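You operate a simulated robot arm through the tools that you are given. There is no shell and no other tool.

You run a simulated robot arm. Do the job below in one go: nothing can be reset, and whatever is moved stays where it is left.

## Task
Wet the felt mat, put the green and orange trays on it, then run one empty stroke.
Fine: pump till the mat turns dark blue; both trays' blanks must stay damp and flat; other trays stay unmoved, dials stay or go to Off.

Only the result counts: the job must be done as asked and must still hold three seconds after the hand-in. Knocking over, shifting, dropping, spilling or breaking anything else fails it.

## Robot
A 7-joint arm with a two-finger parallel gripper, fixed in place. Base frame: the origin is on the floor under the middle of its stand, x ahead of it, y to its left, z up. Lengths are in cm, angles in rad, forces in N, time in s.
It reaches about 152.4 cm from its shoulder. Its first joint turns from -2.601 to 2.601 rad. Payload 3.5 kg.
The tool frame sits at the grasp point between the pads (the TCP): z along the fingers, y along the line on which they close. The tips reach 2.3 cm beyond it. Largest opening 9.4 cm; finger width 3.8, thickness 1; the body of the gripper, 5.4 by 9.6 cm, starts 3.9 cm behind the TCP.
Orientation is that of the tool frame in the base frame, as a unit quaternion [w, x, y, z]. With the fingers straight down and closing along the base's y, the tool's x points along the base's -x, its y along +y and its z along -z.

## Interface
- The arm moves only by the tool move_arm. Its argument "increments" is text: rows parted by semicolons, each of 7 numbers parted by spaces: the gripper command, from -1 (fully open) to 1 (shut), values between in proportion, then the shift along the tool's x, y, z in m, then the turn, a rotation vector about the tool's x, y, z in rad. In form: jaw x y z wx wy wz; .... A call has 1 to 20 rows; each row is the pose to reach, as a shift and turn from the pose commanded when the call began, along the tool's axes at that moment. A row lasts 0.2 s, in which the tool goes at most 5 cm and 0.15 rad; a call with a longer step from one row to the next is refused whole, and so is a gripper value outside its range. Where a pose cannot be reached the arm comes as near as it can. A force on the tool above 40 N (or 10 N above the force at the start of the call, whichever is more), or a blocked arm, ends the call early, and 0.2 s more pass. The fingers move at their own pace (about 15.3 cm/s each) and stop on an object; they squeeze with about 24 N. The grip force told is the motor's: it shows also when the fingers shut on nothing. Time passes only in rows, and 0.2 s behind the last, so rows that repeat a pose let the fingers close. It gives the time, the measured TCP pose, the force on the tool (base axes), the opening and the grip force at its end, in the units of the frame above (readings bear some noise), with the torque about the TCP (base axes, N m) and any sound that the robot's microphone picked up.
- Cameras (640 x 400 px; columns grow to the right, rows downward): "scene" is fixed at [5.58, -49.5, 150.68]; the picture's right is [0.49, -0.87, 0.00], its down [-0.45, -0.25, -0.86] and it looks along [0.75, 0.42, -0.51] (base axes); focal length 326 px, centre (320, 200). "wrist" rides on the gripper at [8.6, 1.6, -7.5] in the tool frame; the picture's right is [-0.18, 0.98, 0.00], its down [-0.58, -0.11, -0.81] and it looks along [-0.79, -0.15, 0.59] (tool axes); focal length 243 px, centre (320, 200). There is no depth. A picture from a camera that has moved, and an enlarged one, comes with that camera's place and axes in the base frame and with its lens. The place of the scene camera against the robot may be out by one fixed shift of up to 1.2 cm in any direction.
- grab_frame(camera): a new picture of that camera. No time passes.
- enlarge(camera, box): a new picture of the part [left, top, right, bottom] of that camera's present view, enlarged. No time passes.
- finish_job(): hands the job in; it is judged then, once.

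Nothing tells you positions but the pictures and the camera data. Unless the task says otherwise, let go and move clear before handing in.

The tools are called after "Call:" by a JSON object that holds its "op" and its "data". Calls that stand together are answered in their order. move_arm: Moves the arm, as the interface text tells. Its arguments: {"type":"object","properties":{"increments":{"type":"string"}},"required":["increments"]} The other tools are called the same way: grab_frame (camera) takes a picture; enlarge (camera, box) takes an enlarged picture of a part of a camera's view; finish_job () hands the job in.

At the start:

```text
time_s: 0.0
tcp_pos: [105.76, 29.13, 118.45]
orientation: [0.001, 0.001, 1.0, 0.001]
force: [0.1, -0.1, 0.3]
moment: [-0.01, -0.01, 0.0]
opening: 9.38
grip_force: 0.2
```

scene: 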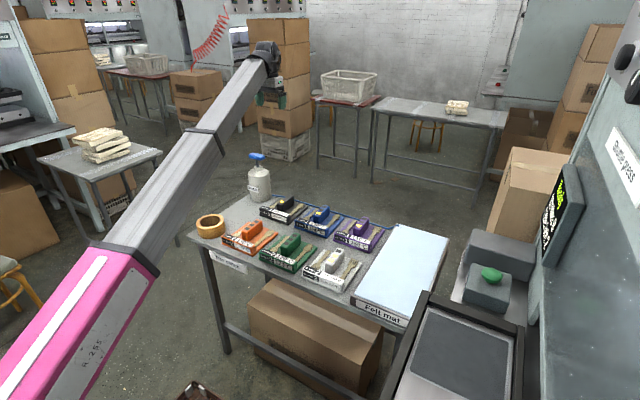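
wrist: 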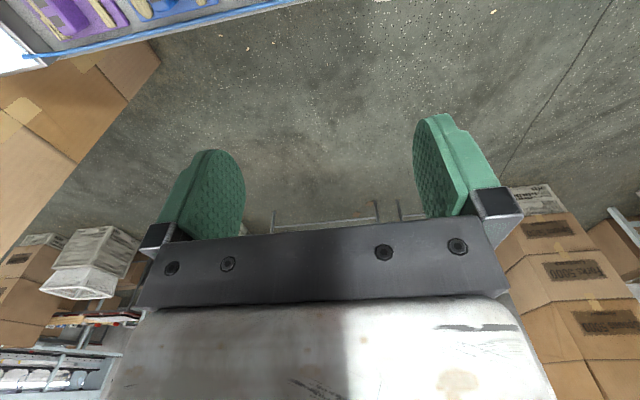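

I see a table with six coloured trays, a pump bottle with a blue top, a ring, and a light felt mat, with a press with a green button to its right. I'll look closer before moving.

Call:
{"op": "enlarge", "data": {"camera": "scene", "box": [180, 140, 460, 340]}}

Call:
{"op": "enlarge", "data": {"camera": "scene", "box": [440, 120, 640, 400]}}

Call:
{"op": "enlarge", "data": {"camera": "scene", "box": [180, 140, 320, 230]}}

Call:
{"op": "enlarge", "data": {"camera": "scene", "box": [500, 0, 640, 200]}}

```text
2.00 times, centred on (320, 240) of scene
camera zoom: at [5.58, -49.5, 150.68], right [0.49, -0.87, 0.0], down [-0.45, -0.25, -0.86], along [0.75, 0.42, -0.51], focal length 652 px, centre (320, 120)
```

zoom: 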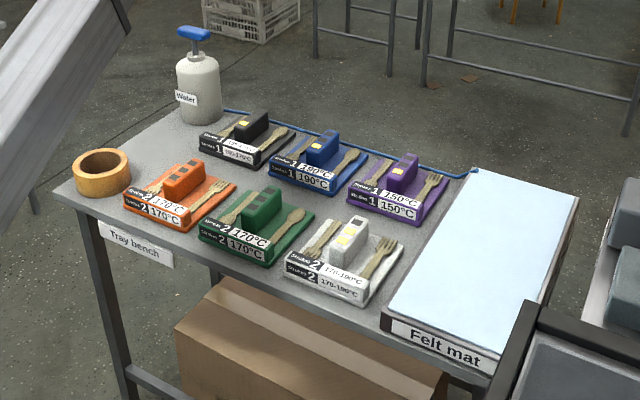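

```text
1.43 times, centred on (540, 260) of scene
camera zoom: at [5.58, -49.5, 150.68], right [0.49, -0.87, 0.0], down [-0.45, -0.25, -0.86], along [0.75, 0.42, -0.51], focal length 466 px, centre (6, 114)
```

zoom: 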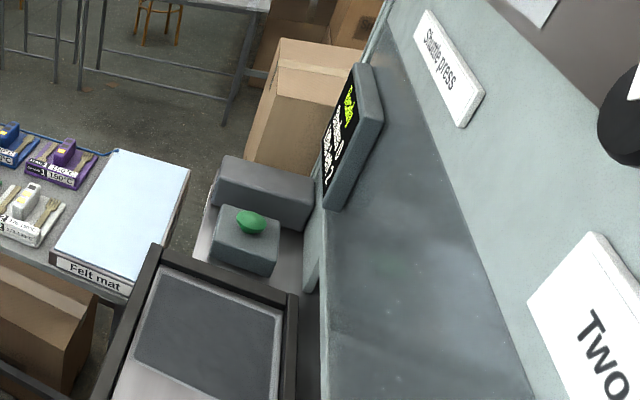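

```text
4.44 times, centred on (250, 185) of scene
camera zoom: at [5.58, -49.5, 150.68], right [0.49, -0.87, 0.0], down [-0.45, -0.25, -0.86], along [0.75, 0.42, -0.51], focal length 1448 px, centre (631, 267)
```

zoom: 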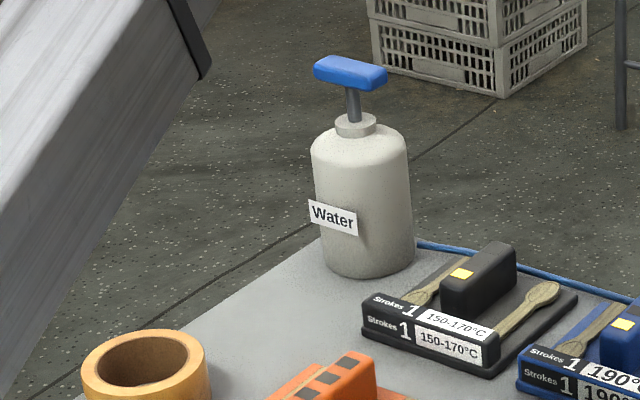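

```text
2.00 times, centred on (570, 100) of scene
camera zoom: at [5.58, -49.5, 150.68], right [0.49, -0.87, 0.0], down [-0.45, -0.25, -0.86], along [0.75, 0.42, -0.51], focal length 652 px, centre (-180, 400)
```

zoom: 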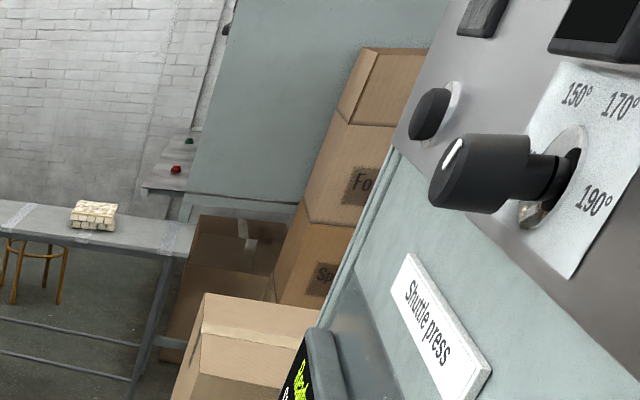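

The trays, pump bottle ("Water", blue handle) and mat are on the bench at roughly z≈75, and the press is to the right with a green button. I'll back the hand up to get a good wrist view of the bench.

Call:
{"op": "move_arm", "data": {"increments": "-1 0.04 -0.02 -0.01 0 0 0; -1 0.08 -0.04 -0.02 0 0 0; -1 0.12 -0.06 -0.03 0 0 0; -1 0.16 -0.08 -0.04 0 0 0; -1 0.20 -0.10 -0.05 0 0 0; -1 0.24 -0.12 -0.05 0 0 0; -1 0.28 -0.14 -0.05 0 0 0; -1 0.32 -0.16 -0.05 0 0 0; -1 0.36 -0.18 -0.05 0 0 0; -1 0.40 -0.20 -0.05 0 0 0"}}

Call:
{"op": "grab_frame", "data": {"camera": "wrist"}}

Call:
{"op": "grab_frame", "data": {"camera": "scene"}}

```text
time_s: 0.6
tcp_pos: [100.07, 26.02, 120.03]
orientation: [0.006, 0.003, 1.0, 0.0]
force: [3.9, 1.5, -8.0]
moment: [-0.13, -0.53, -0.14]
opening: 9.43
grip_force: 0.0
stopped in row 2: the force on the tool passed its limit at 59 N (the readings are from after the stop); the commanded pose is now the measured one
```

```text
taken
camera wrist: at [91.34, 27.83, 127.45], right [0.19, 0.98, 0.0], down [0.57, -0.11, 0.81], along [0.8, -0.15, -0.58], focal length 243 px, centre (320, 200)
```

wrist: 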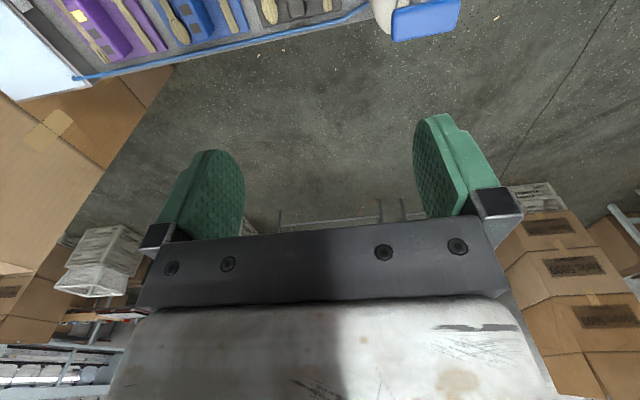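

```text
taken
```

scene: 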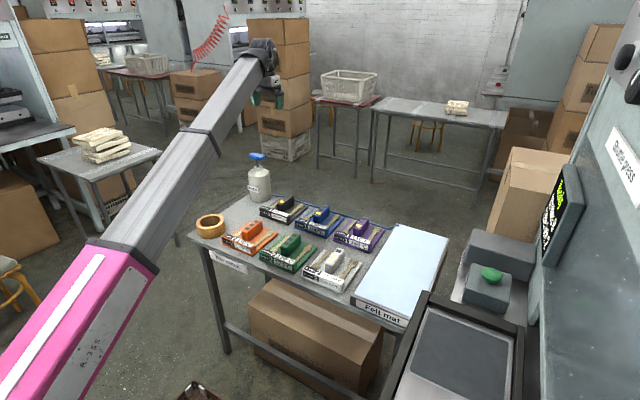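

The move stopped on a force peak with nothing visibly near, probably inertia from a hard start. I'll continue with a gentler ramp.

Call:
{"op": "move_arm", "data": {"increments": "-1 0.005 -0.002 0 0 0 0; -1 0.015 -0.007 0 0 0 0; -1 0.03 -0.015 0 0 0 0; -1 0.05 -0.025 0 0 0 0; -1 0.07 -0.035 0 0 0 0; -1 0.09 -0.045 0 0 0 0; -1 0.11 -0.055 0 0 0 0; -1 0.13 -0.065 0 0 0 0; -1 0.15 -0.075 0 0 0 0; -1 0.165 -0.082 0 0 0 0; -1 0.175 -0.087 0 0 0 0; -1 0.18 -0.09 0 0 0 0"}}

```text
time_s: 1.2
tcp_pos: [98.47, 25.32, 120.12]
orientation: [0.01, 0.005, 1.0, 0.001]
force: [4.6, 0.8, -9.3]
moment: [-0.09, -0.52, -0.1]
opening: 9.4
grip_force: 0.0
stopped in row 3: the force on the tool passed its limit at 44 N (the readings are from after the stop); the commanded pose is now the measured one
```

The force persists at rest, so something may actually be touching. I'll take a closer look at the hand.

Call:
{"op": "enlarge", "data": {"camera": "scene", "box": [170, 0, 340, 140]}}

Call:
{"op": "grab_frame", "data": {"camera": "scene"}}

Call:
{"op": "grab_frame", "data": {"camera": "wrist"}}

```text
2.86 times, centred on (255, 70) of scene
camera zoom: at [5.58, -49.5, 150.68], right [0.49, -0.87, 0.0], down [-0.45, -0.25, -0.86], along [0.75, 0.42, -0.51], focal length 931 px, centre (506, 571)
```

zoom: 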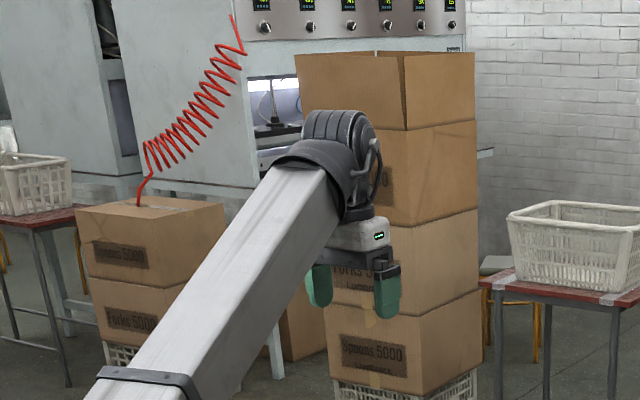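

```text
taken
```

scene: 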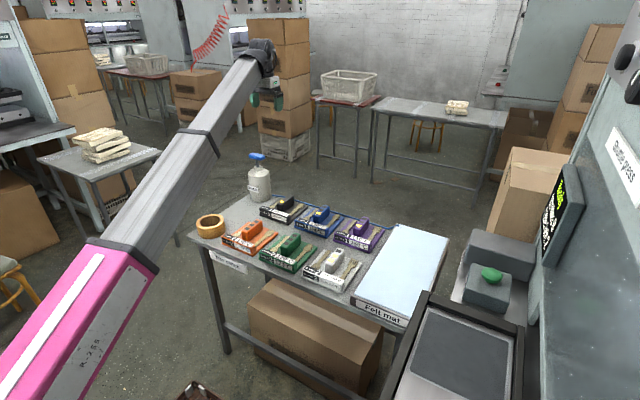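

```text
taken
camera wrist: at [89.68, 27.03, 127.41], right [0.19, 0.98, 0.0], down [0.56, -0.12, 0.82], along [0.8, -0.16, -0.58], focal length 243 px, centre (320, 200)
```

wrist: 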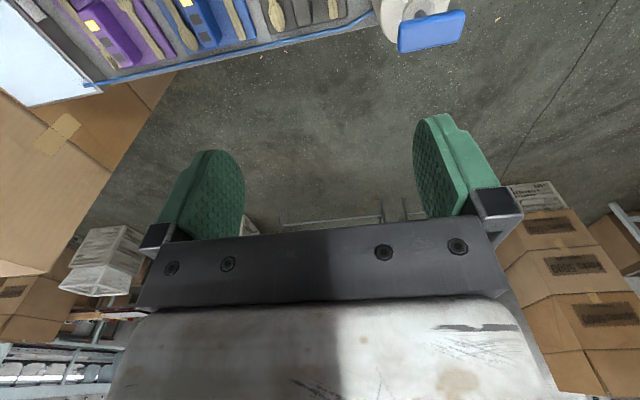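

Nothing is touching the hand visibly. I'll hold still a moment to see whether the force dies out.

Call:
{"op": "move_arm", "data": {"increments": "-1 0 0 0 0 0 0; -1 0 0 0 0 0 0; -1 0 0 0 0 0 0; -1 0 0 0 0 0 0"}}

```text
time_s: 2.2
tcp_pos: [98.38, 25.32, 120.01]
orientation: [0.009, 0.006, 1.0, 0.001]
force: [8.5, 1.1, -18.6]
moment: [-0.23, -1.09, -0.16]
opening: 9.39
grip_force: 0.1
```

The force and moment point to a contact about 9 cm behind and 7.5 cm above the TCP. That is the wrist camera touching the forearm, because I went higher. I'll go down first to free it.

Call:
{"op": "move_arm", "data": {"increments": "-1 -0.003 0 0.01 0 0 0; -1 -0.005 0 0.02 0 0 0; -1 -0.005 0 0.035 0 0 0; -1 -0.005 0 0.05 0 0 0; -1 -0.005 0 0.06 0 0 0; -1 -0.005 0 0.07 0 0 0; -1 -0.005 0 0.075 0 0 0; -1 -0.005 0 0.075 0 0 0"}}

Call:
{"op": "grab_frame", "data": {"camera": "scene"}}

```text
time_s: 4.0
tcp_pos: [99.04, 25.19, 112.56]
orientation: [0.008, 0.005, 1.0, 0.001]
force: [-0.4, 0.0, -0.4]
moment: [-0.04, -0.03, 0.01]
opening: 9.39
grip_force: 0.1
```

```text
taken
```

scene: 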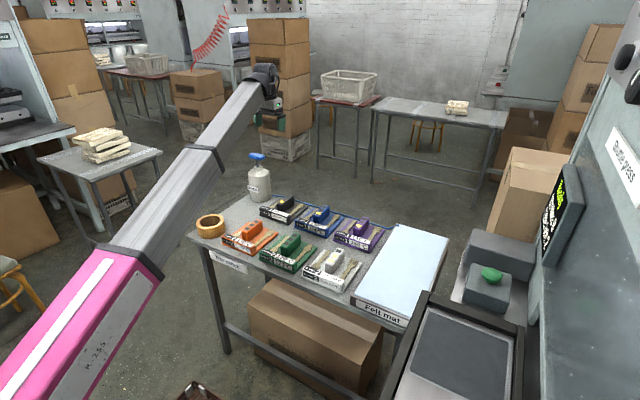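

Free again, so it was the forearm. I'll move back slowly at this lower height.

Call:
{"op": "move_arm", "data": {"increments": "-1 0.01 -0.004 0 0 0 0; -1 0.025 -0.01 0 0 0 0; -1 0.045 -0.02 0 0 0 0; -1 0.065 -0.03 0 0 0 0; -1 0.085 -0.04 0 0 0 0; -1 0.105 -0.05 0 0 0 0; -1 0.125 -0.06 0 0 0 0; -1 0.145 -0.07 0 0 0 0; -1 0.165 -0.08 0 0 0 0; -1 0.185 -0.09 0 0 0 0; -1 0.205 -0.10 0 0 0 0; -1 0.225 -0.11 0 0 0 0; -1 0.24 -0.12 0 0 0 0; -1 0.25 -0.12 0 0 0 0"}}

Call:
{"op": "grab_frame", "data": {"camera": "wrist"}}

Call:
{"op": "grab_frame", "data": {"camera": "scene"}}

```text
time_s: 6.3
tcp_pos: [80.64, 16.54, 112.37]
orientation: [0.013, 0.009, 1.0, 0.001]
force: [5.6, 1.3, -10.0]
moment: [-0.15, -0.55, -0.09]
opening: 9.39
grip_force: 0.0
stopped in row 11: the force on the tool passed its limit at 48 N (the readings are from after the stop); the commanded pose is now the measured one
```

```text
taken
camera wrist: at [71.79, 18.18, 119.62], right [0.2, 0.98, 0.01], down [0.56, -0.12, 0.82], along [0.81, -0.16, -0.57], focal length 243 px, centre (320, 200)
```

wrist: 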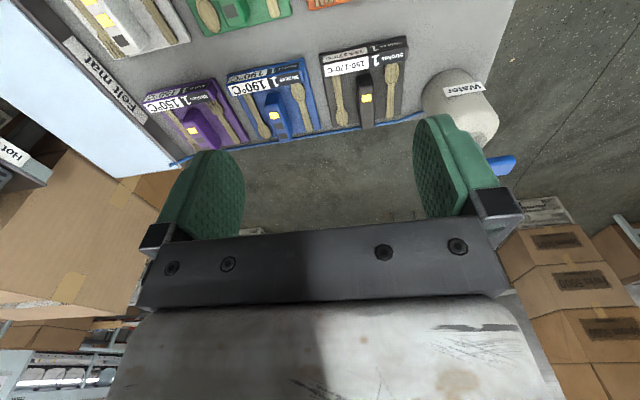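

```text
taken
```

scene: 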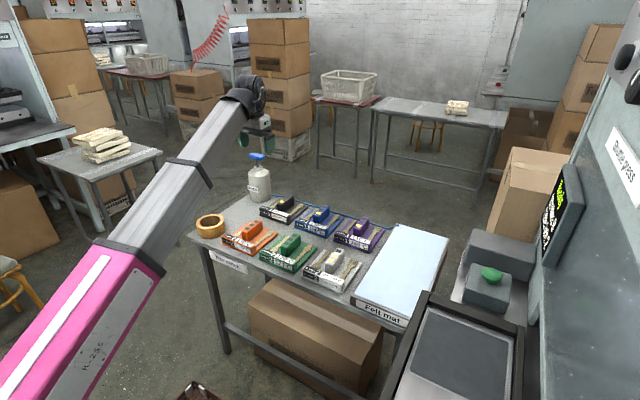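

It touched the forearm again as I retracted. I'll drop slightly and turn the hand about its axis, which takes the camera out of the forearm plane and lets it look toward the mat and press.

Call:
{"op": "move_arm", "data": {"increments": "-1 -0.005 0 0.01 0 0 0; -1 -0.008 0 0.02 0 0 0; -1 -0.01 0 0.03 0 0 0.05; -1 -0.01 0 0.03 0 0 0.15; -1 -0.01 0 0.03 0 0 0.29; -1 -0.01 0 0.03 0 0 0.43; -1 -0.01 0 0.03 0 0 0.57; -1 -0.01 0 0.03 0 0 0.71; -1 -0.01 0 0.03 0 0 0.85; -1 -0.01 0 0.03 0 0 0.99; -1 -0.01 0 0.03 0 0 1.13; -1 -0.01 0 0.03 0 0 1.27; -1 -0.01 0 0.03 0 0 1.37; -1 -0.01 0 0.03 0 0 1.45; -1 -0.01 0 0.03 0 0 1.45"}}

Call:
{"op": "grab_frame", "data": {"camera": "wrist"}}

Call:
{"op": "grab_frame", "data": {"camera": "scene"}}

```text
time_s: 9.5
tcp_pos: [81.64, 16.42, 109.39]
orientation: [0.008, 0.67, 0.742, 0.009]
force: [0.8, -0.1, 0.4]
moment: [-0.01, 0.02, 0.01]
opening: 9.42
grip_force: 0.1
```

```text
taken
camera wrist: at [82.14, 25.16, 116.86], right [1.0, -0.08, 0.03], down [-0.07, -0.59, 0.8], along [-0.05, -0.8, -0.59], focal length 243 px, centre (320, 200)
```

wrist: 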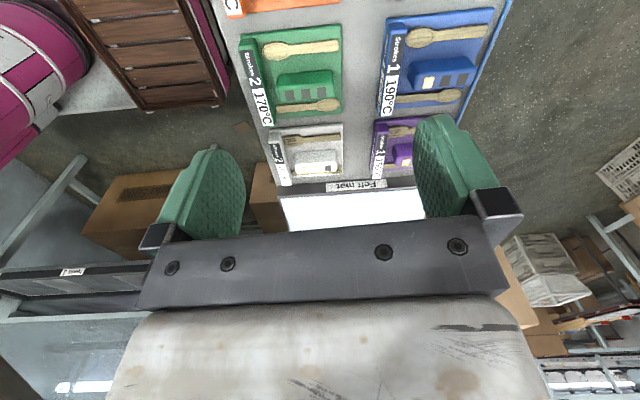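

```text
taken
```

scene: 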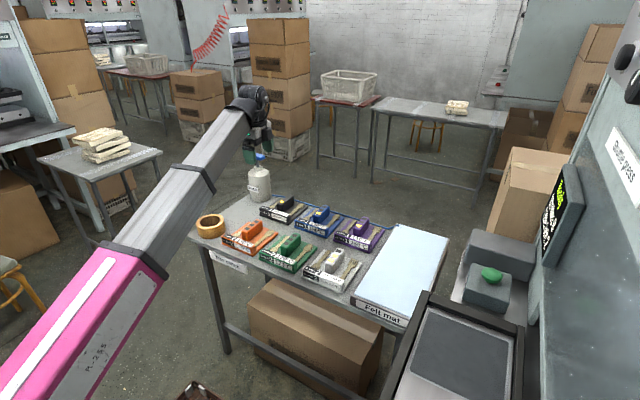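

Now there's no contact. I'll read the press's signs and the display more closely in the scene view.

Call:
{"op": "enlarge", "data": {"camera": "scene", "box": [520, 155, 600, 275]}}

Call:
{"op": "enlarge", "data": {"camera": "scene", "box": [560, 200, 640, 300]}}

Call:
{"op": "enlarge", "data": {"camera": "scene", "box": [440, 220, 560, 320]}}

Call:
{"op": "enlarge", "data": {"camera": "scene", "box": [340, 280, 560, 400]}}

Call:
{"op": "enlarge", "data": {"camera": "scene", "box": [580, 0, 640, 60]}}

```text
3.33 times, centred on (560, 215) of scene
camera zoom: at [5.58, -49.5, 150.68], right [0.49, -0.87, 0.0], down [-0.45, -0.25, -0.86], along [0.75, 0.42, -0.51], focal length 1086 px, centre (-480, 150)
```

zoom: 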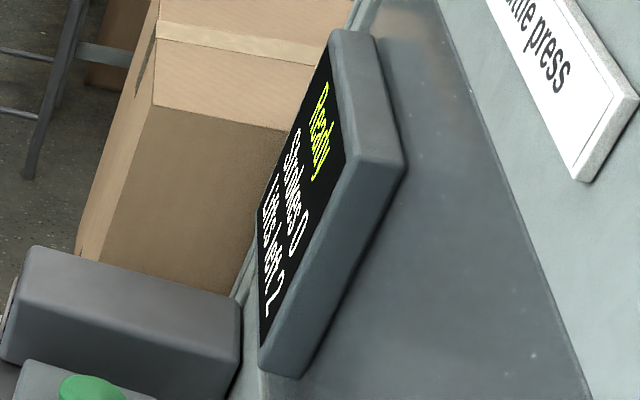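

```text
4.00 times, centred on (600, 250) of scene
camera zoom: at [5.58, -49.5, 150.68], right [0.49, -0.87, 0.0], down [-0.45, -0.25, -0.86], along [0.75, 0.42, -0.51], focal length 1304 px, centre (-800, 0)
```

zoom: 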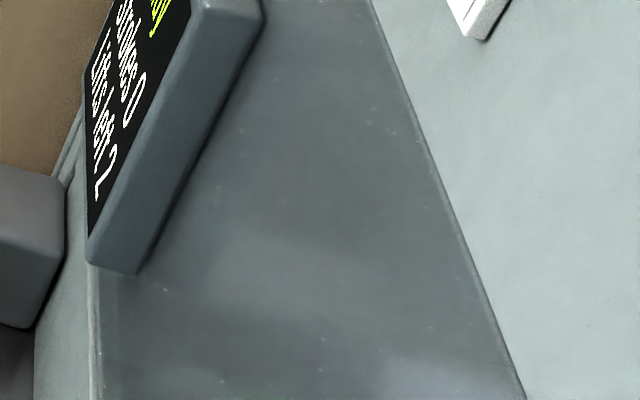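

```text
4.00 times, centred on (500, 270) of scene
camera zoom: at [5.58, -49.5, 150.68], right [0.49, -0.87, 0.0], down [-0.45, -0.25, -0.86], along [0.75, 0.42, -0.51], focal length 1304 px, centre (-400, -80)
```

zoom: 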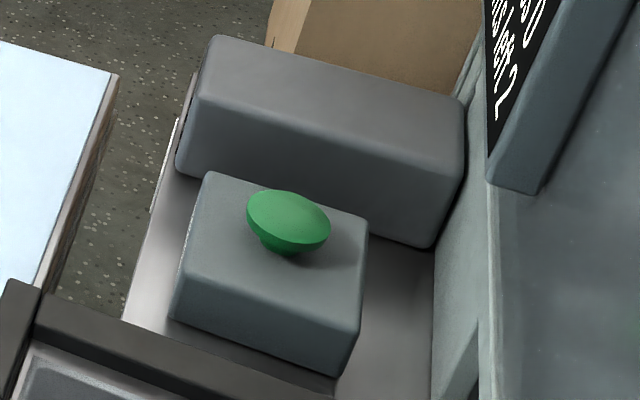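

```text
2.91 times, centred on (450, 340) of scene
camera zoom: at [5.58, -49.5, 150.68], right [0.49, -0.87, 0.0], down [-0.45, -0.25, -0.86], along [0.75, 0.42, -0.51], focal length 948 px, centre (-58, -207)
```

zoom: 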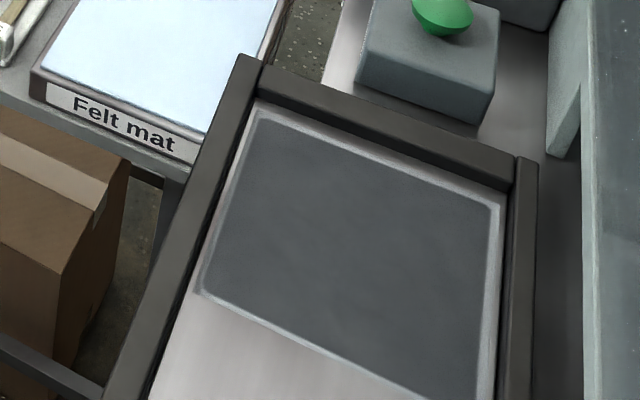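

```text
6.67 times, centred on (610, 30) of scene
camera zoom: at [5.58, -49.5, 150.68], right [0.49, -0.87, 0.0], down [-0.45, -0.25, -0.86], along [0.75, 0.42, -0.51], focal length 2173 px, centre (-1613, 1333)
```

zoom: 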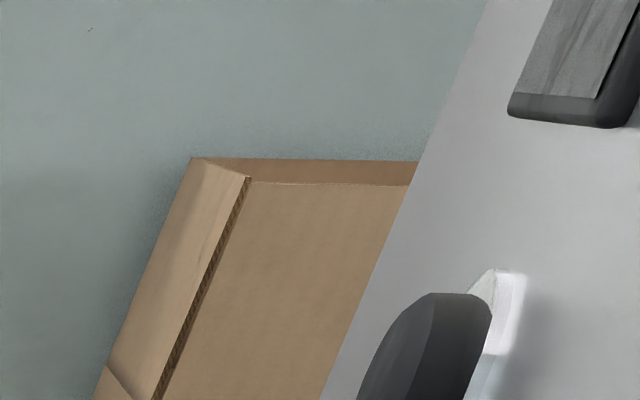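

The display reads "Ready, Strokes 0, Lifts left 2", which suggests each tray may be lifted only once. I noticed enlarged views can reach beyond the frame, so I'll use that to read the other signs.

Call:
{"op": "enlarge", "data": {"camera": "scene", "box": [600, 100, 900, 400]}}

Call:
{"op": "enlarge", "data": {"camera": "scene", "box": [560, -100, 860, 90]}}

Call:
{"op": "enlarge", "data": {"camera": "scene", "box": [300, 360, 640, 580]}}

Call:
{"op": "enlarge", "data": {"camera": "wrist", "box": [220, -100, 540, 240]}}

```text
refused: 900 is not a number from 0 to 640
```

```text
refused: -100 is not a number from 0 to 400
```

```text
refused: 580 is not a number from 0 to 400
```

```text
refused: -100 is not a number from 0 to 400
```

Boxes must lie in the frame, but thin boxes at the edges still show beyond it.

Call:
{"op": "enlarge", "data": {"camera": "scene", "box": [638, 20, 640, 400]}}

Call:
{"op": "enlarge", "data": {"camera": "scene", "box": [636, 170, 640, 330]}}

Call:
{"op": "enlarge", "data": {"camera": "scene", "box": [636, 0, 640, 160]}}

Call:
{"op": "enlarge", "data": {"camera": "scene", "box": [240, 398, 640, 400]}}

Call:
{"op": "enlarge", "data": {"camera": "wrist", "box": [100, 0, 640, 2]}}

```text
1.05 times, centred on (639, 210) of scene (not enlarged: the box is as wide or as high as the picture)
camera zoom: at [5.58, -49.5, 150.68], right [0.49, -0.87, 0.0], down [-0.45, -0.25, -0.86], along [0.75, 0.42, -0.51], focal length 343 px, centre (-16, 190)
```

zoom: 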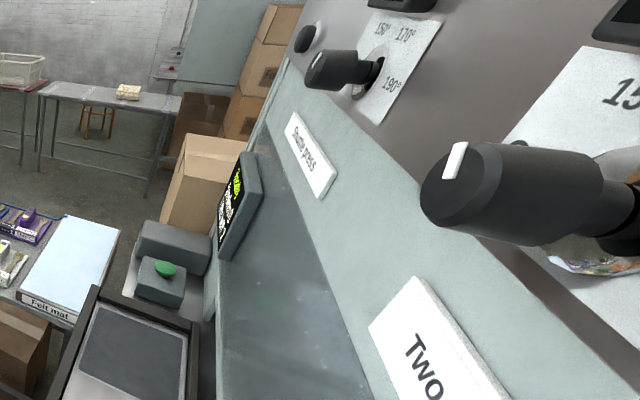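

```text
2.50 times, centred on (638, 250) of scene
camera zoom: at [5.58, -49.5, 150.68], right [0.49, -0.87, 0.0], down [-0.45, -0.25, -0.86], along [0.75, 0.42, -0.51], focal length 815 px, centre (-475, 75)
```

zoom: 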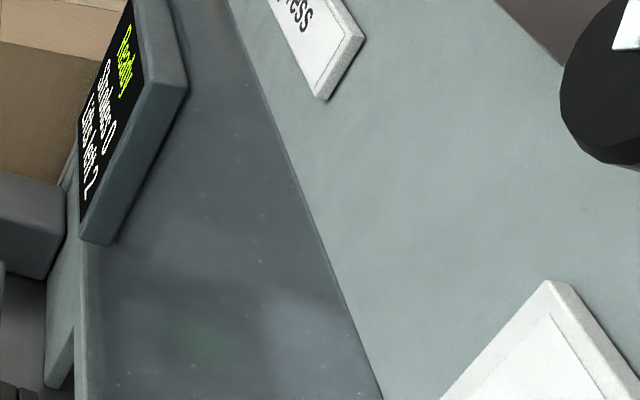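

```text
2.50 times, centred on (638, 80) of scene
camera zoom: at [5.58, -49.5, 150.68], right [0.49, -0.87, 0.0], down [-0.45, -0.25, -0.86], along [0.75, 0.42, -0.51], focal length 815 px, centre (-475, 500)
```

zoom: 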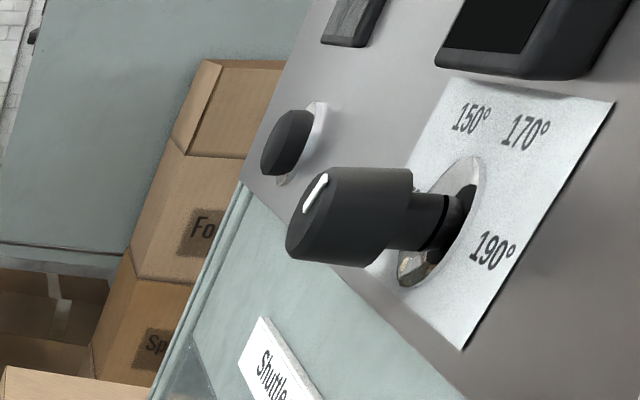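

```text
1.60 times, centred on (440, 399) of scene
camera zoom: at [5.58, -49.5, 150.68], right [0.49, -0.87, 0.0], down [-0.45, -0.25, -0.86], along [0.75, 0.42, -0.51], focal length 521 px, centre (128, -118)
```

zoom: 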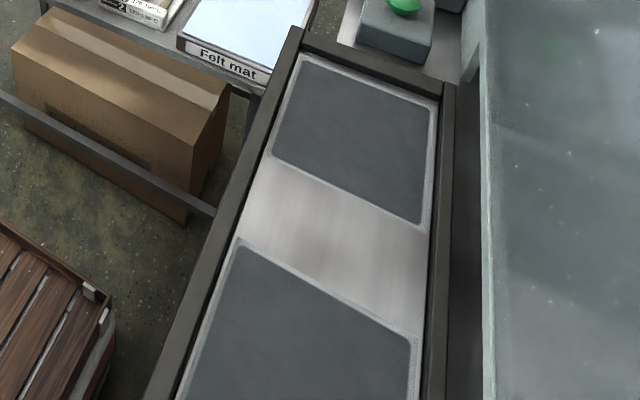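

```text
1.19 times, centred on (370, 1) of wrist
camera zoom: at [82.14, 25.16, 116.86], right [1.0, -0.08, 0.03], down [-0.07, -0.59, 0.8], along [-0.05, -0.8, -0.59], focal length 288 px, centre (261, 436)
```

zoom: 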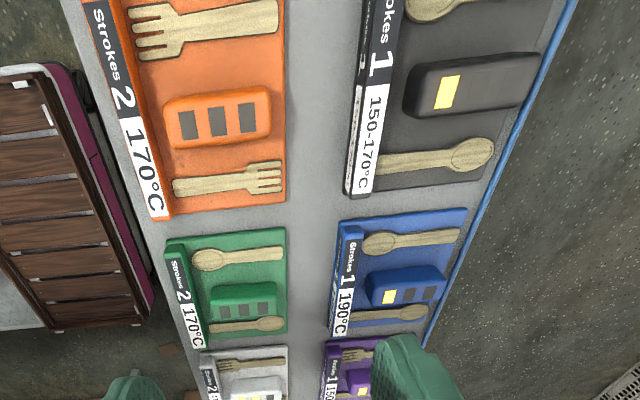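

The orange and green trays each have a raised handle block with a blank on either side. The pump bar runs roughly along y at about (103, 37, 96). I'll return to the default yaw in front of the bottle to inspect it.

Call:
{"op": "move_arm", "data": {"increments": "-1 0.007 0.006 0.001 0 0 -0.05; -1 0.02 0.019 0.003 0 0 -0.16; -1 0.035 0.033 0.005 0 0 -0.28; -1 0.05 0.047 0.007 0 0 -0.40; -1 0.066 0.061 0.009 0 0 -0.52; -1 0.081 0.075 0.011 0 0 -0.64; -1 0.096 0.089 0.013 0 0 -0.76; -1 0.112 0.104 0.015 0 0 -0.88; -1 0.127 0.118 0.017 0 0 -1.0; -1 0.142 0.132 0.019 0 0 -1.12; -1 0.157 0.146 0.021 0 0 -1.24; -1 0.172 0.16 0.023 0 0 -1.36; -1 0.182 0.169 0.024 0 0 -1.44; -1 0.187 0.174 0.024 0 0 -1.469; -1 0.187 0.174 0.024 0 0 -1.469"}}

Call:
{"op": "grab_frame", "data": {"camera": "wrist"}}

Call:
{"op": "grab_frame", "data": {"camera": "scene"}}

```text
time_s: 12.7
tcp_pos: [97.04, 36.65, 107.42]
orientation: [0.013, 0.0, 1.0, 0.0]
force: [0.7, -0.8, -1.0]
moment: [0.01, 0.0, 0.04]
opening: 9.38
grip_force: 0.0
```

```text
taken
camera wrist: at [88.23, 38.28, 114.64], right [0.18, 0.98, 0.01], down [0.56, -0.11, 0.82], along [0.81, -0.15, -0.57], focal length 243 px, centre (320, 200)
```

wrist: 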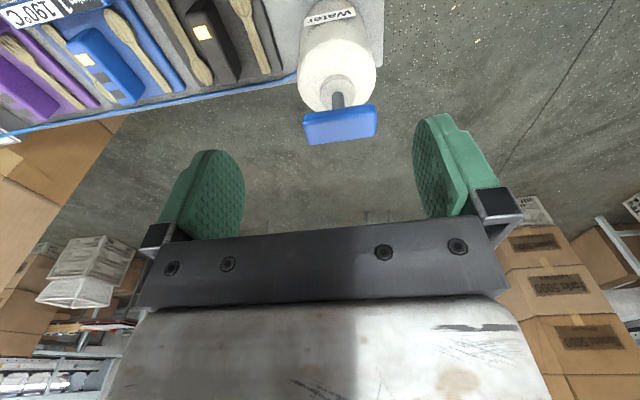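

```text
taken
```

scene: 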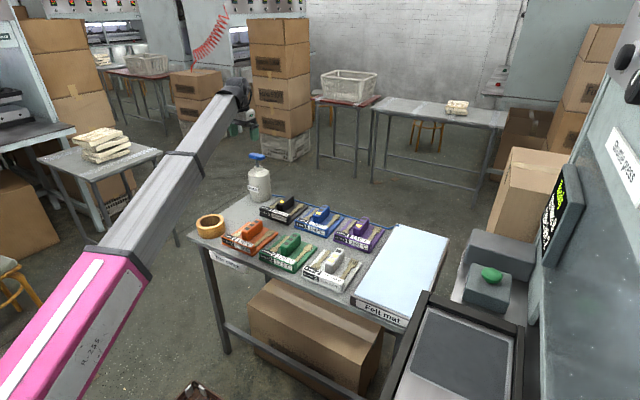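

Call:
{"op": "enlarge", "data": {"camera": "wrist", "box": [270, 0, 430, 160]}}

Call:
{"op": "enlarge", "data": {"camera": "scene", "box": [210, 120, 300, 210]}}

```text
2.50 times, centred on (350, 80) of wrist
camera zoom: at [88.23, 38.28, 114.64], right [0.18, 0.98, 0.01], down [0.56, -0.11, 0.82], along [0.81, -0.15, -0.57], focal length 606 px, centre (245, 500)
```

zoom: 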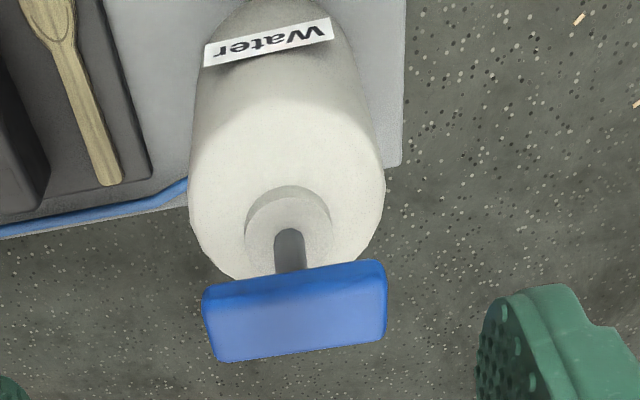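

```text
4.44 times, centred on (255, 165) of scene
camera zoom: at [5.58, -49.5, 150.68], right [0.49, -0.87, 0.0], down [-0.45, -0.25, -0.86], along [0.75, 0.42, -0.51], focal length 1448 px, centre (609, 356)
```

zoom: 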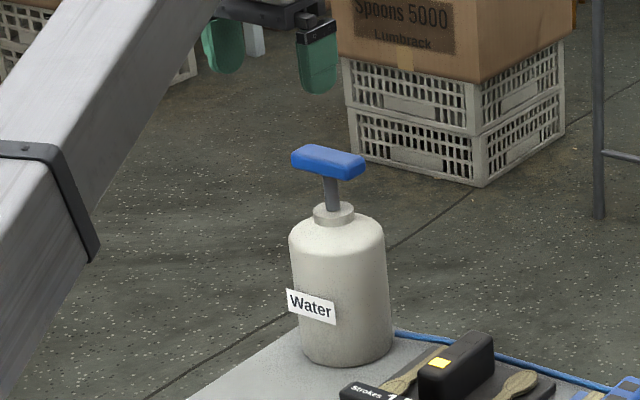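

The pump bar's top is at about (103.6, 37.5, 95.5) and the bar runs along y. I'll shut the fingers, straighten the hand and hover just above it.

Call:
{"op": "move_arm", "data": {"increments": "1 -0.01 0.001 0.005 0 0.01 0; 1 -0.025 0.004 0.018 0 0.026 0; 1 -0.045 0.006 0.035 0 0.026 0; 1 -0.06 0.008 0.052 0 0.026 0; 1 -0.066 0.0085 0.065 0 0.026 0; 1 -0.066 0.0085 0.071 0 0.026 0; 1 -0.066 0.0085 0.074 0 0.026 0; 1 -0.066 0.0085 0.074 0 0.026 0"}}

Call:
{"op": "grab_frame", "data": {"camera": "wrist"}}

Call:
{"op": "enlarge", "data": {"camera": "scene", "box": [200, 90, 320, 210]}}

```text
time_s: 14.5
tcp_pos: [103.93, 37.82, 100.28]
orientation: [0.0, 0.0, 1.0, 0.001]
force: [0.3, 0.5, -0.3]
moment: [-0.01, 0.03, -0.01]
opening: 0.01
grip_force: 24.8
```

```text
taken
camera wrist: at [95.34, 39.35, 107.67], right [0.18, 0.98, 0.0], down [0.58, -0.11, 0.81], along [0.79, -0.15, -0.59], focal length 243 px, centre (320, 200)
```

wrist: 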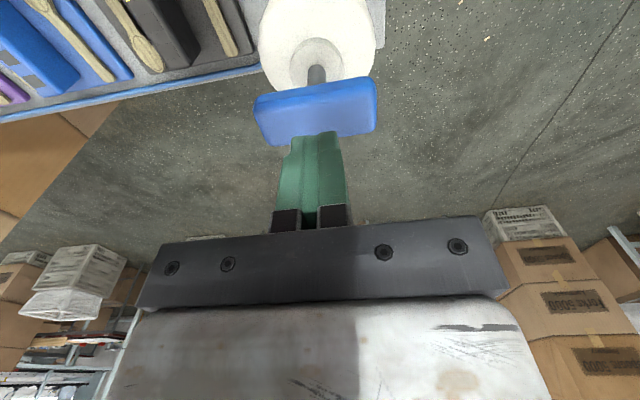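

```text
3.33 times, centred on (260, 150) of scene
camera zoom: at [5.58, -49.5, 150.68], right [0.49, -0.87, 0.0], down [-0.45, -0.25, -0.86], along [0.75, 0.42, -0.51], focal length 1086 px, centre (520, 367)
```

zoom: 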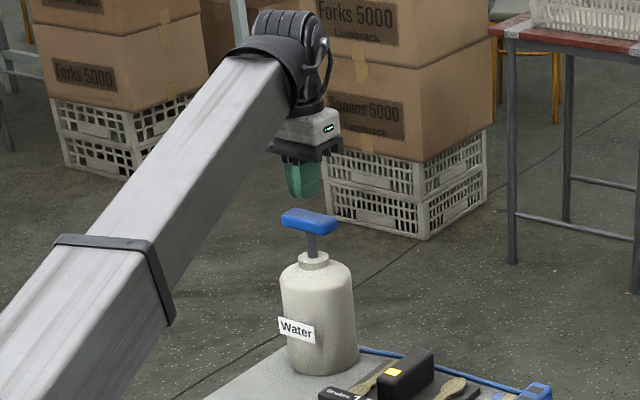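

The shut fingertips are centred over the bar. I'll press down slowly and watch the force.

Call:
{"op": "move_arm", "data": {"increments": "1 0 0 0.008 0 0 0; 1 0 0 0.016 0 0 0; 1 0 0 0.024 0 0 0; 1 0 0 0.03 0 0 0; 1 0 0 0.036 0 0 0; 1 0 0 0.042 0 0 0; 1 0 0 0.042 0 0 0"}}

Call:
{"op": "enlarge", "data": {"camera": "scene", "box": [200, 90, 320, 210]}}

Call:
{"op": "grab_frame", "data": {"camera": "scene"}}

```text
time_s: 16.1
tcp_pos: [103.76, 37.66, 95.92]
orientation: [0.0, 0.001, 1.0, 0.001]
force: [4.8, 3.0, 8.8]
moment: [0.03, -0.06, 0.02]
opening: 0.0
grip_force: 23.8
```

```text
3.33 times, centred on (260, 150) of scene
camera zoom: at [5.58, -49.5, 150.68], right [0.49, -0.87, 0.0], down [-0.45, -0.25, -0.86], along [0.75, 0.42, -0.51], focal length 1086 px, centre (520, 367)
```

zoom: 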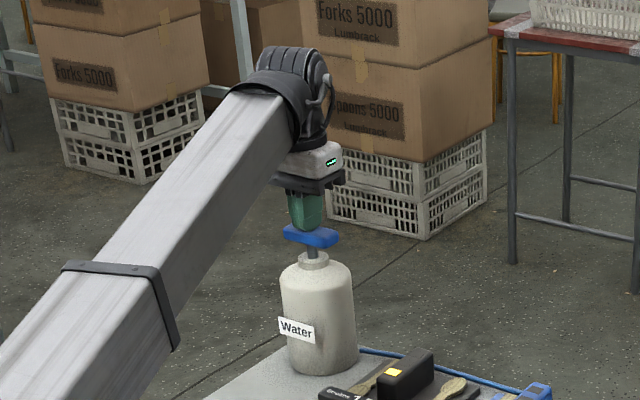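

```text
taken
```

scene: 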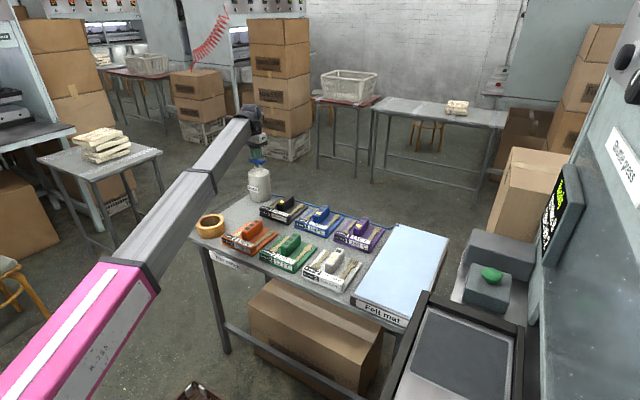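

The pump goes down with light spring force (~9 N). I'll continue to the bottom of its stroke.

Call:
{"op": "move_arm", "data": {"increments": "1 0 0 0.004 0 0 0; 1 0 0 0.008 0 0 0; 1 0 0 0.012 0 0 0; 1 0 0 0.016 0 0 0; 1 0 0 0.020 0 0 0"}}

Call:
{"op": "enlarge", "data": {"camera": "scene", "box": [200, 90, 320, 210]}}

Call:
{"op": "grab_frame", "data": {"camera": "scene"}}

```text
time_s: 16.7
tcp_pos: [103.81, 37.69, 95.61]
orientation: [0.001, -0.002, 1.0, 0.001]
force: [-3.2, -1.4, 21.2]
moment: [-0.03, 0.25, 0.0]
opening: 0.0
grip_force: 23.5
stopped in row 3: the force on the tool passed its limit at 44 N (the readings are from after the stop); the commanded pose is now the measured one
```

```text
3.33 times, centred on (260, 150) of scene
camera zoom: at [5.58, -49.5, 150.68], right [0.49, -0.87, 0.0], down [-0.45, -0.25, -0.86], along [0.75, 0.42, -0.51], focal length 1086 px, centre (520, 367)
```

zoom: 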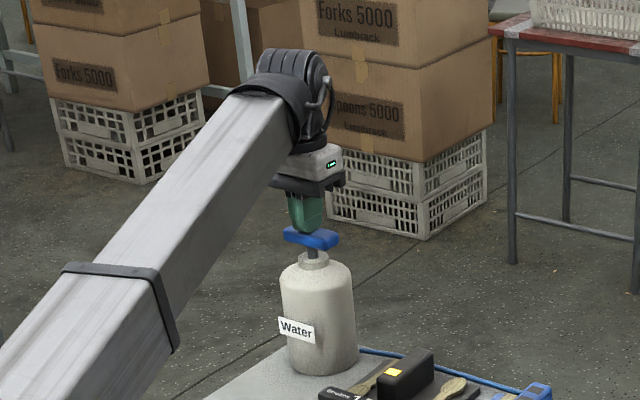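

```text
taken
```

scene: 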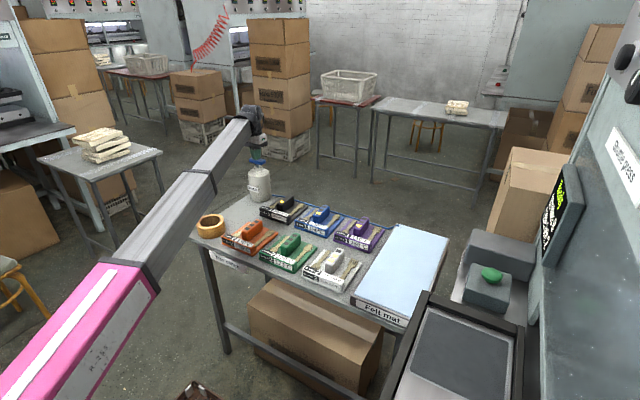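

The pump bottoms out at TCP z≈95.7, a stroke of about 2 cm. I'll raise, check the handle springs back, and look at the mat.

Call:
{"op": "move_arm", "data": {"increments": "1 0 0 -0.008 0 0 0; 1 0 0 -0.018 0 0 0; 1 0 0 -0.028 0 0 0; 1 0 0 -0.035 0 0 0; 1 0 0 -0.035 0 0 0"}}

Call:
{"op": "enlarge", "data": {"camera": "scene", "box": [200, 90, 320, 210]}}

Call:
{"op": "enlarge", "data": {"camera": "scene", "box": [320, 190, 480, 340]}}

```text
time_s: 17.9
tcp_pos: [103.98, 37.77, 99.02]
orientation: [0.002, 0.0, 1.0, 0.0]
force: [-1.3, 0.0, 0.3]
moment: [0.0, -0.01, -0.01]
opening: 0.0
grip_force: 23.6
```

```text
3.33 times, centred on (260, 150) of scene
camera zoom: at [5.58, -49.5, 150.68], right [0.49, -0.87, 0.0], down [-0.45, -0.25, -0.86], along [0.75, 0.42, -0.51], focal length 1086 px, centre (520, 367)
```

zoom: 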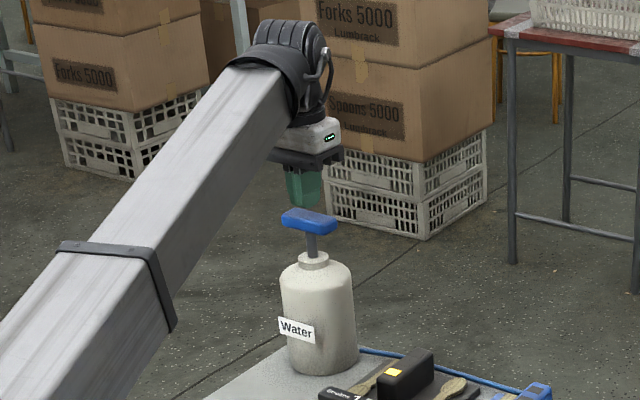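

```text
2.67 times, centred on (400, 265) of scene
camera zoom: at [5.58, -49.5, 150.68], right [0.49, -0.87, 0.0], down [-0.45, -0.25, -0.86], along [0.75, 0.42, -0.51], focal length 869 px, centre (107, 27)
```

zoom: 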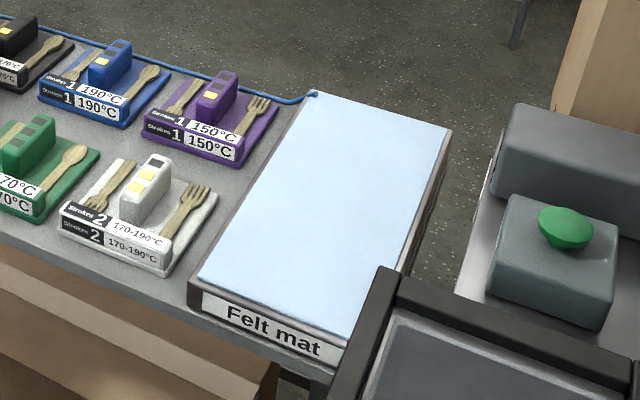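

The handle springs back and the mat is still light. I'll run two full pump strokes and compare.

Call:
{"op": "move_arm", "data": {"increments": "1 0 0 0.010 0 0 0; 1 0 0 0.02 0 0 0; 1 0 0 0.028 0 0 0; 1 0 0 0.034 0 0 0; 1 0 0 0.034 0 0 0; 1 0 0 0.024 0 0 0; 1 0 0 0.012 0 0 0; 1 0 0 0.002 0 0 0; 1 0 0 0 0 0 0; 1 0 0 0.010 0 0 0; 1 0 0 0.02 0 0 0; 1 0 0 0.028 0 0 0; 1 0 0 0.034 0 0 0; 1 0 0 0.034 0 0 0; 1 0 0 0.024 0 0 0; 1 0 0 0.012 0 0 0; 1 0 0 0.002 0 0 0; 1 0 0 0 0 0 0"}}

Call:
{"op": "enlarge", "data": {"camera": "scene", "box": [200, 90, 320, 210]}}

Call:
{"op": "enlarge", "data": {"camera": "scene", "box": [320, 190, 480, 340]}}

```text
time_s: 21.7
tcp_pos: [103.9, 37.78, 98.97]
orientation: [0.001, -0.001, 1.0, 0.001]
force: [-0.4, -0.2, -0.1]
moment: [0.01, 0.02, -0.05]
opening: 0.0
grip_force: 23.5
```

```text
3.33 times, centred on (260, 150) of scene
camera zoom: at [5.58, -49.5, 150.68], right [0.49, -0.87, 0.0], down [-0.45, -0.25, -0.86], along [0.75, 0.42, -0.51], focal length 1086 px, centre (520, 367)
```

zoom: 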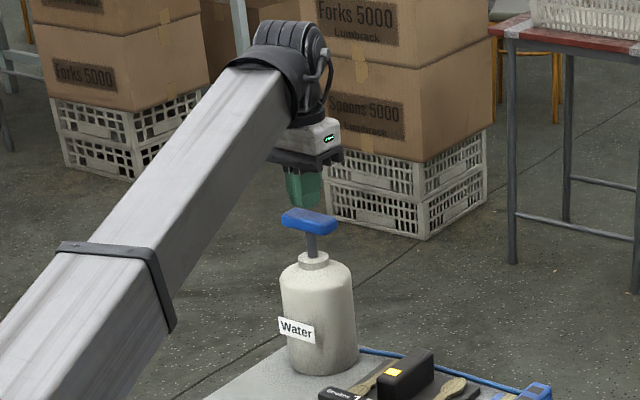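

```text
2.67 times, centred on (400, 265) of scene
camera zoom: at [5.58, -49.5, 150.68], right [0.49, -0.87, 0.0], down [-0.45, -0.25, -0.86], along [0.75, 0.42, -0.51], focal length 869 px, centre (107, 27)
```

zoom: 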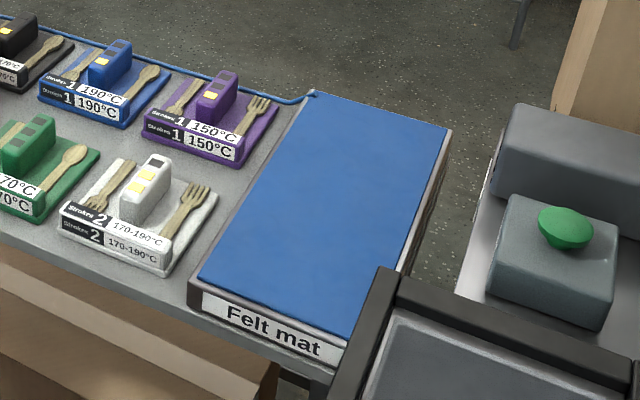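

The mat turned a strong blue after the strokes. I'll rise a little, let some time pass, and check whether the colour is still changing before I decide on more pumping.

Call:
{"op": "move_arm", "data": {"increments": "1 0 0 -0.008 0 0 0; 1 0 0 -0.018 0 0 0; 1 0 0 -0.028 0 0 0; 1 0 0 -0.035 0 0 0; 1 0 0 -0.038 0 0 0; 1 0 0 -0.04 0 0 0; 1 0 0 -0.04 0 0 0; 1 0 0 -0.04 0 0 0; 1 0 0 -0.04 0 0 0; 1 0 0 -0.04 0 0 0"}}

Call:
{"op": "grab_frame", "data": {"camera": "scene"}}

Call:
{"op": "enlarge", "data": {"camera": "scene", "box": [300, 190, 460, 340]}}

Call:
{"op": "enlarge", "data": {"camera": "scene", "box": [520, 155, 600, 275]}}

```text
time_s: 23.9
tcp_pos: [103.85, 37.71, 102.89]
orientation: [0.0, 0.0, 1.0, 0.001]
force: [0.4, 0.4, 0.0]
moment: [0.01, 0.0, -0.02]
opening: 0.0
grip_force: 23.6
```

```text
taken
```

scene: 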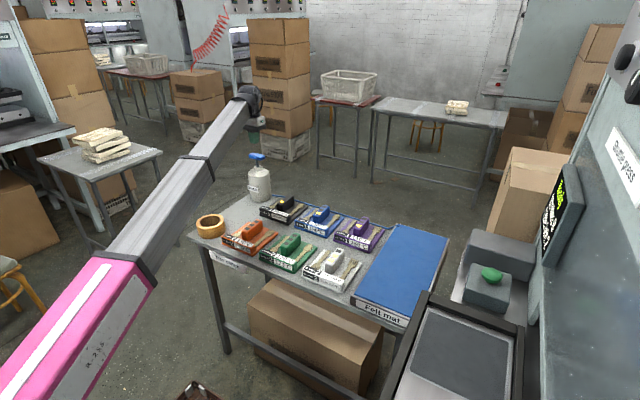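

```text
2.67 times, centred on (380, 265) of scene
camera zoom: at [5.58, -49.5, 150.68], right [0.49, -0.87, 0.0], down [-0.45, -0.25, -0.86], along [0.75, 0.42, -0.51], focal length 869 px, centre (160, 27)
```

zoom: 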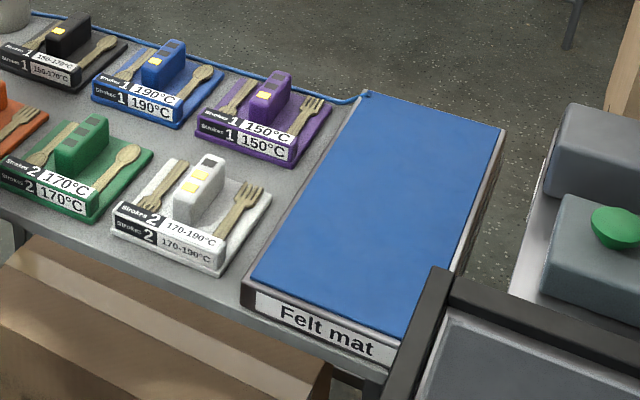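

```text
3.33 times, centred on (560, 215) of scene
camera zoom: at [5.58, -49.5, 150.68], right [0.49, -0.87, 0.0], down [-0.45, -0.25, -0.86], along [0.75, 0.42, -0.51], focal length 1086 px, centre (-480, 150)
```

zoom: 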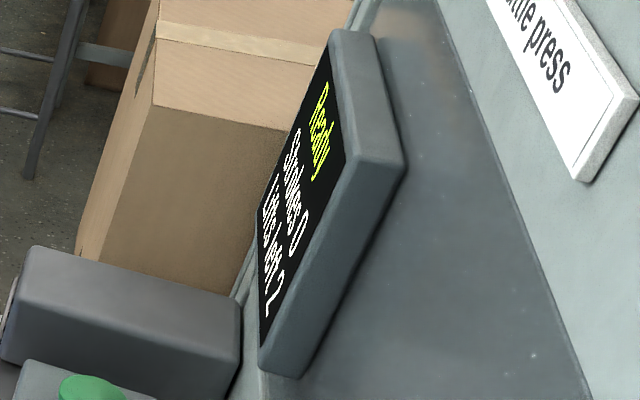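

The colour is stable and saturated, so the mat counts as wet. Next I'll move in front of the green tray for a close look at its handle block.

Call:
{"op": "move_arm", "data": {"increments": "1 0.006 -0.006 0.00 0 0 0; 1 0.02 -0.02 0.0 0 0 0; 1 0.04 -0.04 0.0 0 0 0; 1 0.06 -0.06 0.0 0 0 0; 0 0.08 -0.08 0.003 0 0 0; -1 0.102 -0.102 0.006 0 0 0; -1 0.125 -0.125 0.01 0 0 0; -1 0.148 -0.148 0.014 0 0 0; -1 0.171 -0.171 0.018 0 0 0; -1 0.194 -0.194 0.022 0 0 0; -1 0.217 -0.217 0.026 0 0 0; -1 0.24 -0.24 0.03 0 0 0; -1 0.262 -0.262 0.035 0 0 0; -1 0.282 -0.282 0.04 0 0 0; -1 0.3 -0.3 0.044 0 0 0; -1 0.316 -0.316 0.047 0 0 0; -1 0.328 -0.328 0.049 0 0 0; -1 0.335 -0.335 0.049 0 0 0; -1 0.3385 -0.337 0.049 0 0 0; -1 0.3385 -0.337 0.049 0 0 0"}}

Call:
{"op": "grab_frame", "data": {"camera": "wrist"}}

Call:
{"op": "grab_frame", "data": {"camera": "scene"}}

```text
time_s: 28.1
tcp_pos: [70.02, 4.03, 98.12]
orientation: [0.0, -0.001, 1.0, 0.001]
force: [0.5, -0.3, -0.2]
moment: [-0.02, 0.0, -0.05]
opening: 9.38
grip_force: 0.0
```

```text
taken
camera wrist: at [61.33, 5.64, 105.51], right [0.18, 0.98, 0.0], down [0.58, -0.11, 0.81], along [0.79, -0.15, -0.59], focal length 243 px, centre (320, 200)
```

wrist: 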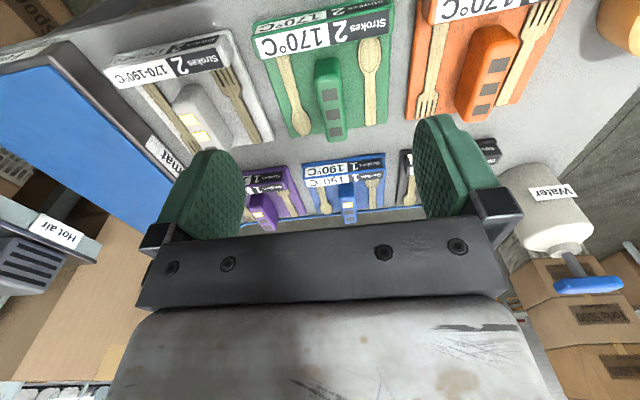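

```text
taken
```

scene: 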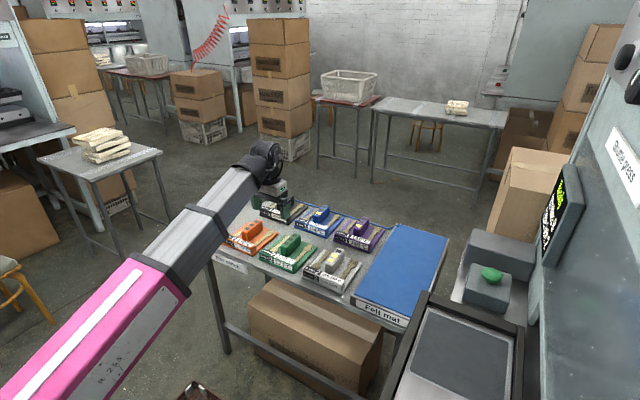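

There's a vented box labelled "Hot air" beside the button box, facing the mat. I'll enlarge that and the green tray.

Call:
{"op": "enlarge", "data": {"camera": "wrist", "box": [0, 140, 160, 380]}}

Call:
{"op": "enlarge", "data": {"camera": "wrist", "box": [230, 0, 410, 150]}}

Call:
{"op": "enlarge", "data": {"camera": "wrist", "box": [400, 0, 600, 150]}}

Call:
{"op": "enlarge", "data": {"camera": "wrist", "box": [0, 60, 2, 300]}}

```text
1.67 times, centred on (80, 260) of wrist
camera zoom: at [61.33, 5.64, 105.51], right [0.18, 0.98, 0.0], down [0.58, -0.11, 0.81], along [0.79, -0.15, -0.59], focal length 404 px, centre (720, 100)
```

zoom: 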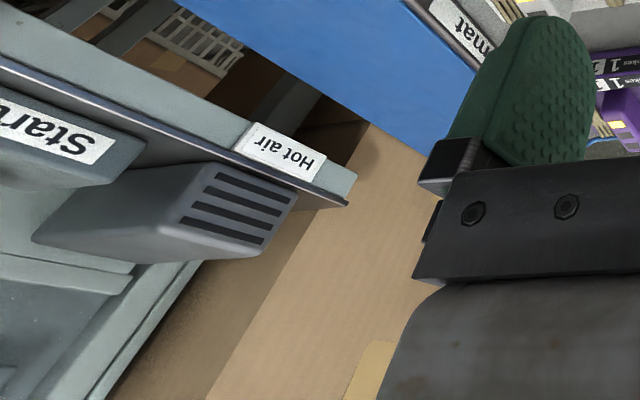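

```text
2.67 times, centred on (320, 75) of wrist
camera zoom: at [61.33, 5.64, 105.51], right [0.18, 0.98, 0.0], down [0.58, -0.11, 0.81], along [0.79, -0.15, -0.59], focal length 647 px, centre (320, 533)
```

zoom: 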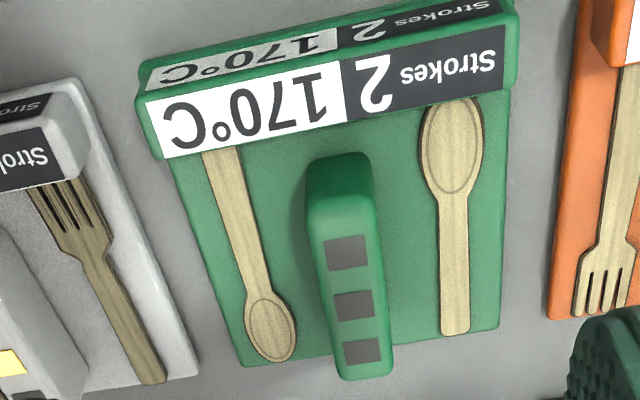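

```text
2.67 times, centred on (500, 75) of wrist
camera zoom: at [61.33, 5.64, 105.51], right [0.18, 0.98, 0.0], down [0.58, -0.11, 0.81], along [0.79, -0.15, -0.59], focal length 647 px, centre (-160, 533)
```

zoom: 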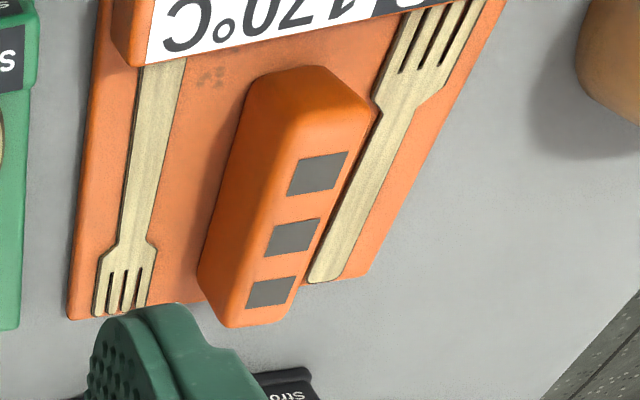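

```text
1.67 times, centred on (1, 180) of wrist
camera zoom: at [61.33, 5.64, 105.51], right [0.18, 0.98, 0.0], down [0.58, -0.11, 0.81], along [0.79, -0.15, -0.59], focal length 404 px, centre (852, 233)
```

zoom: 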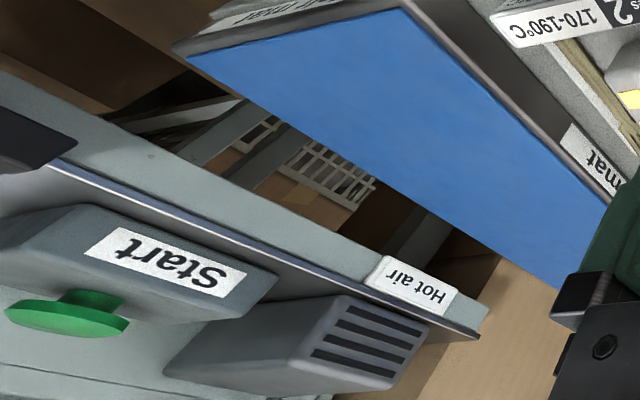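

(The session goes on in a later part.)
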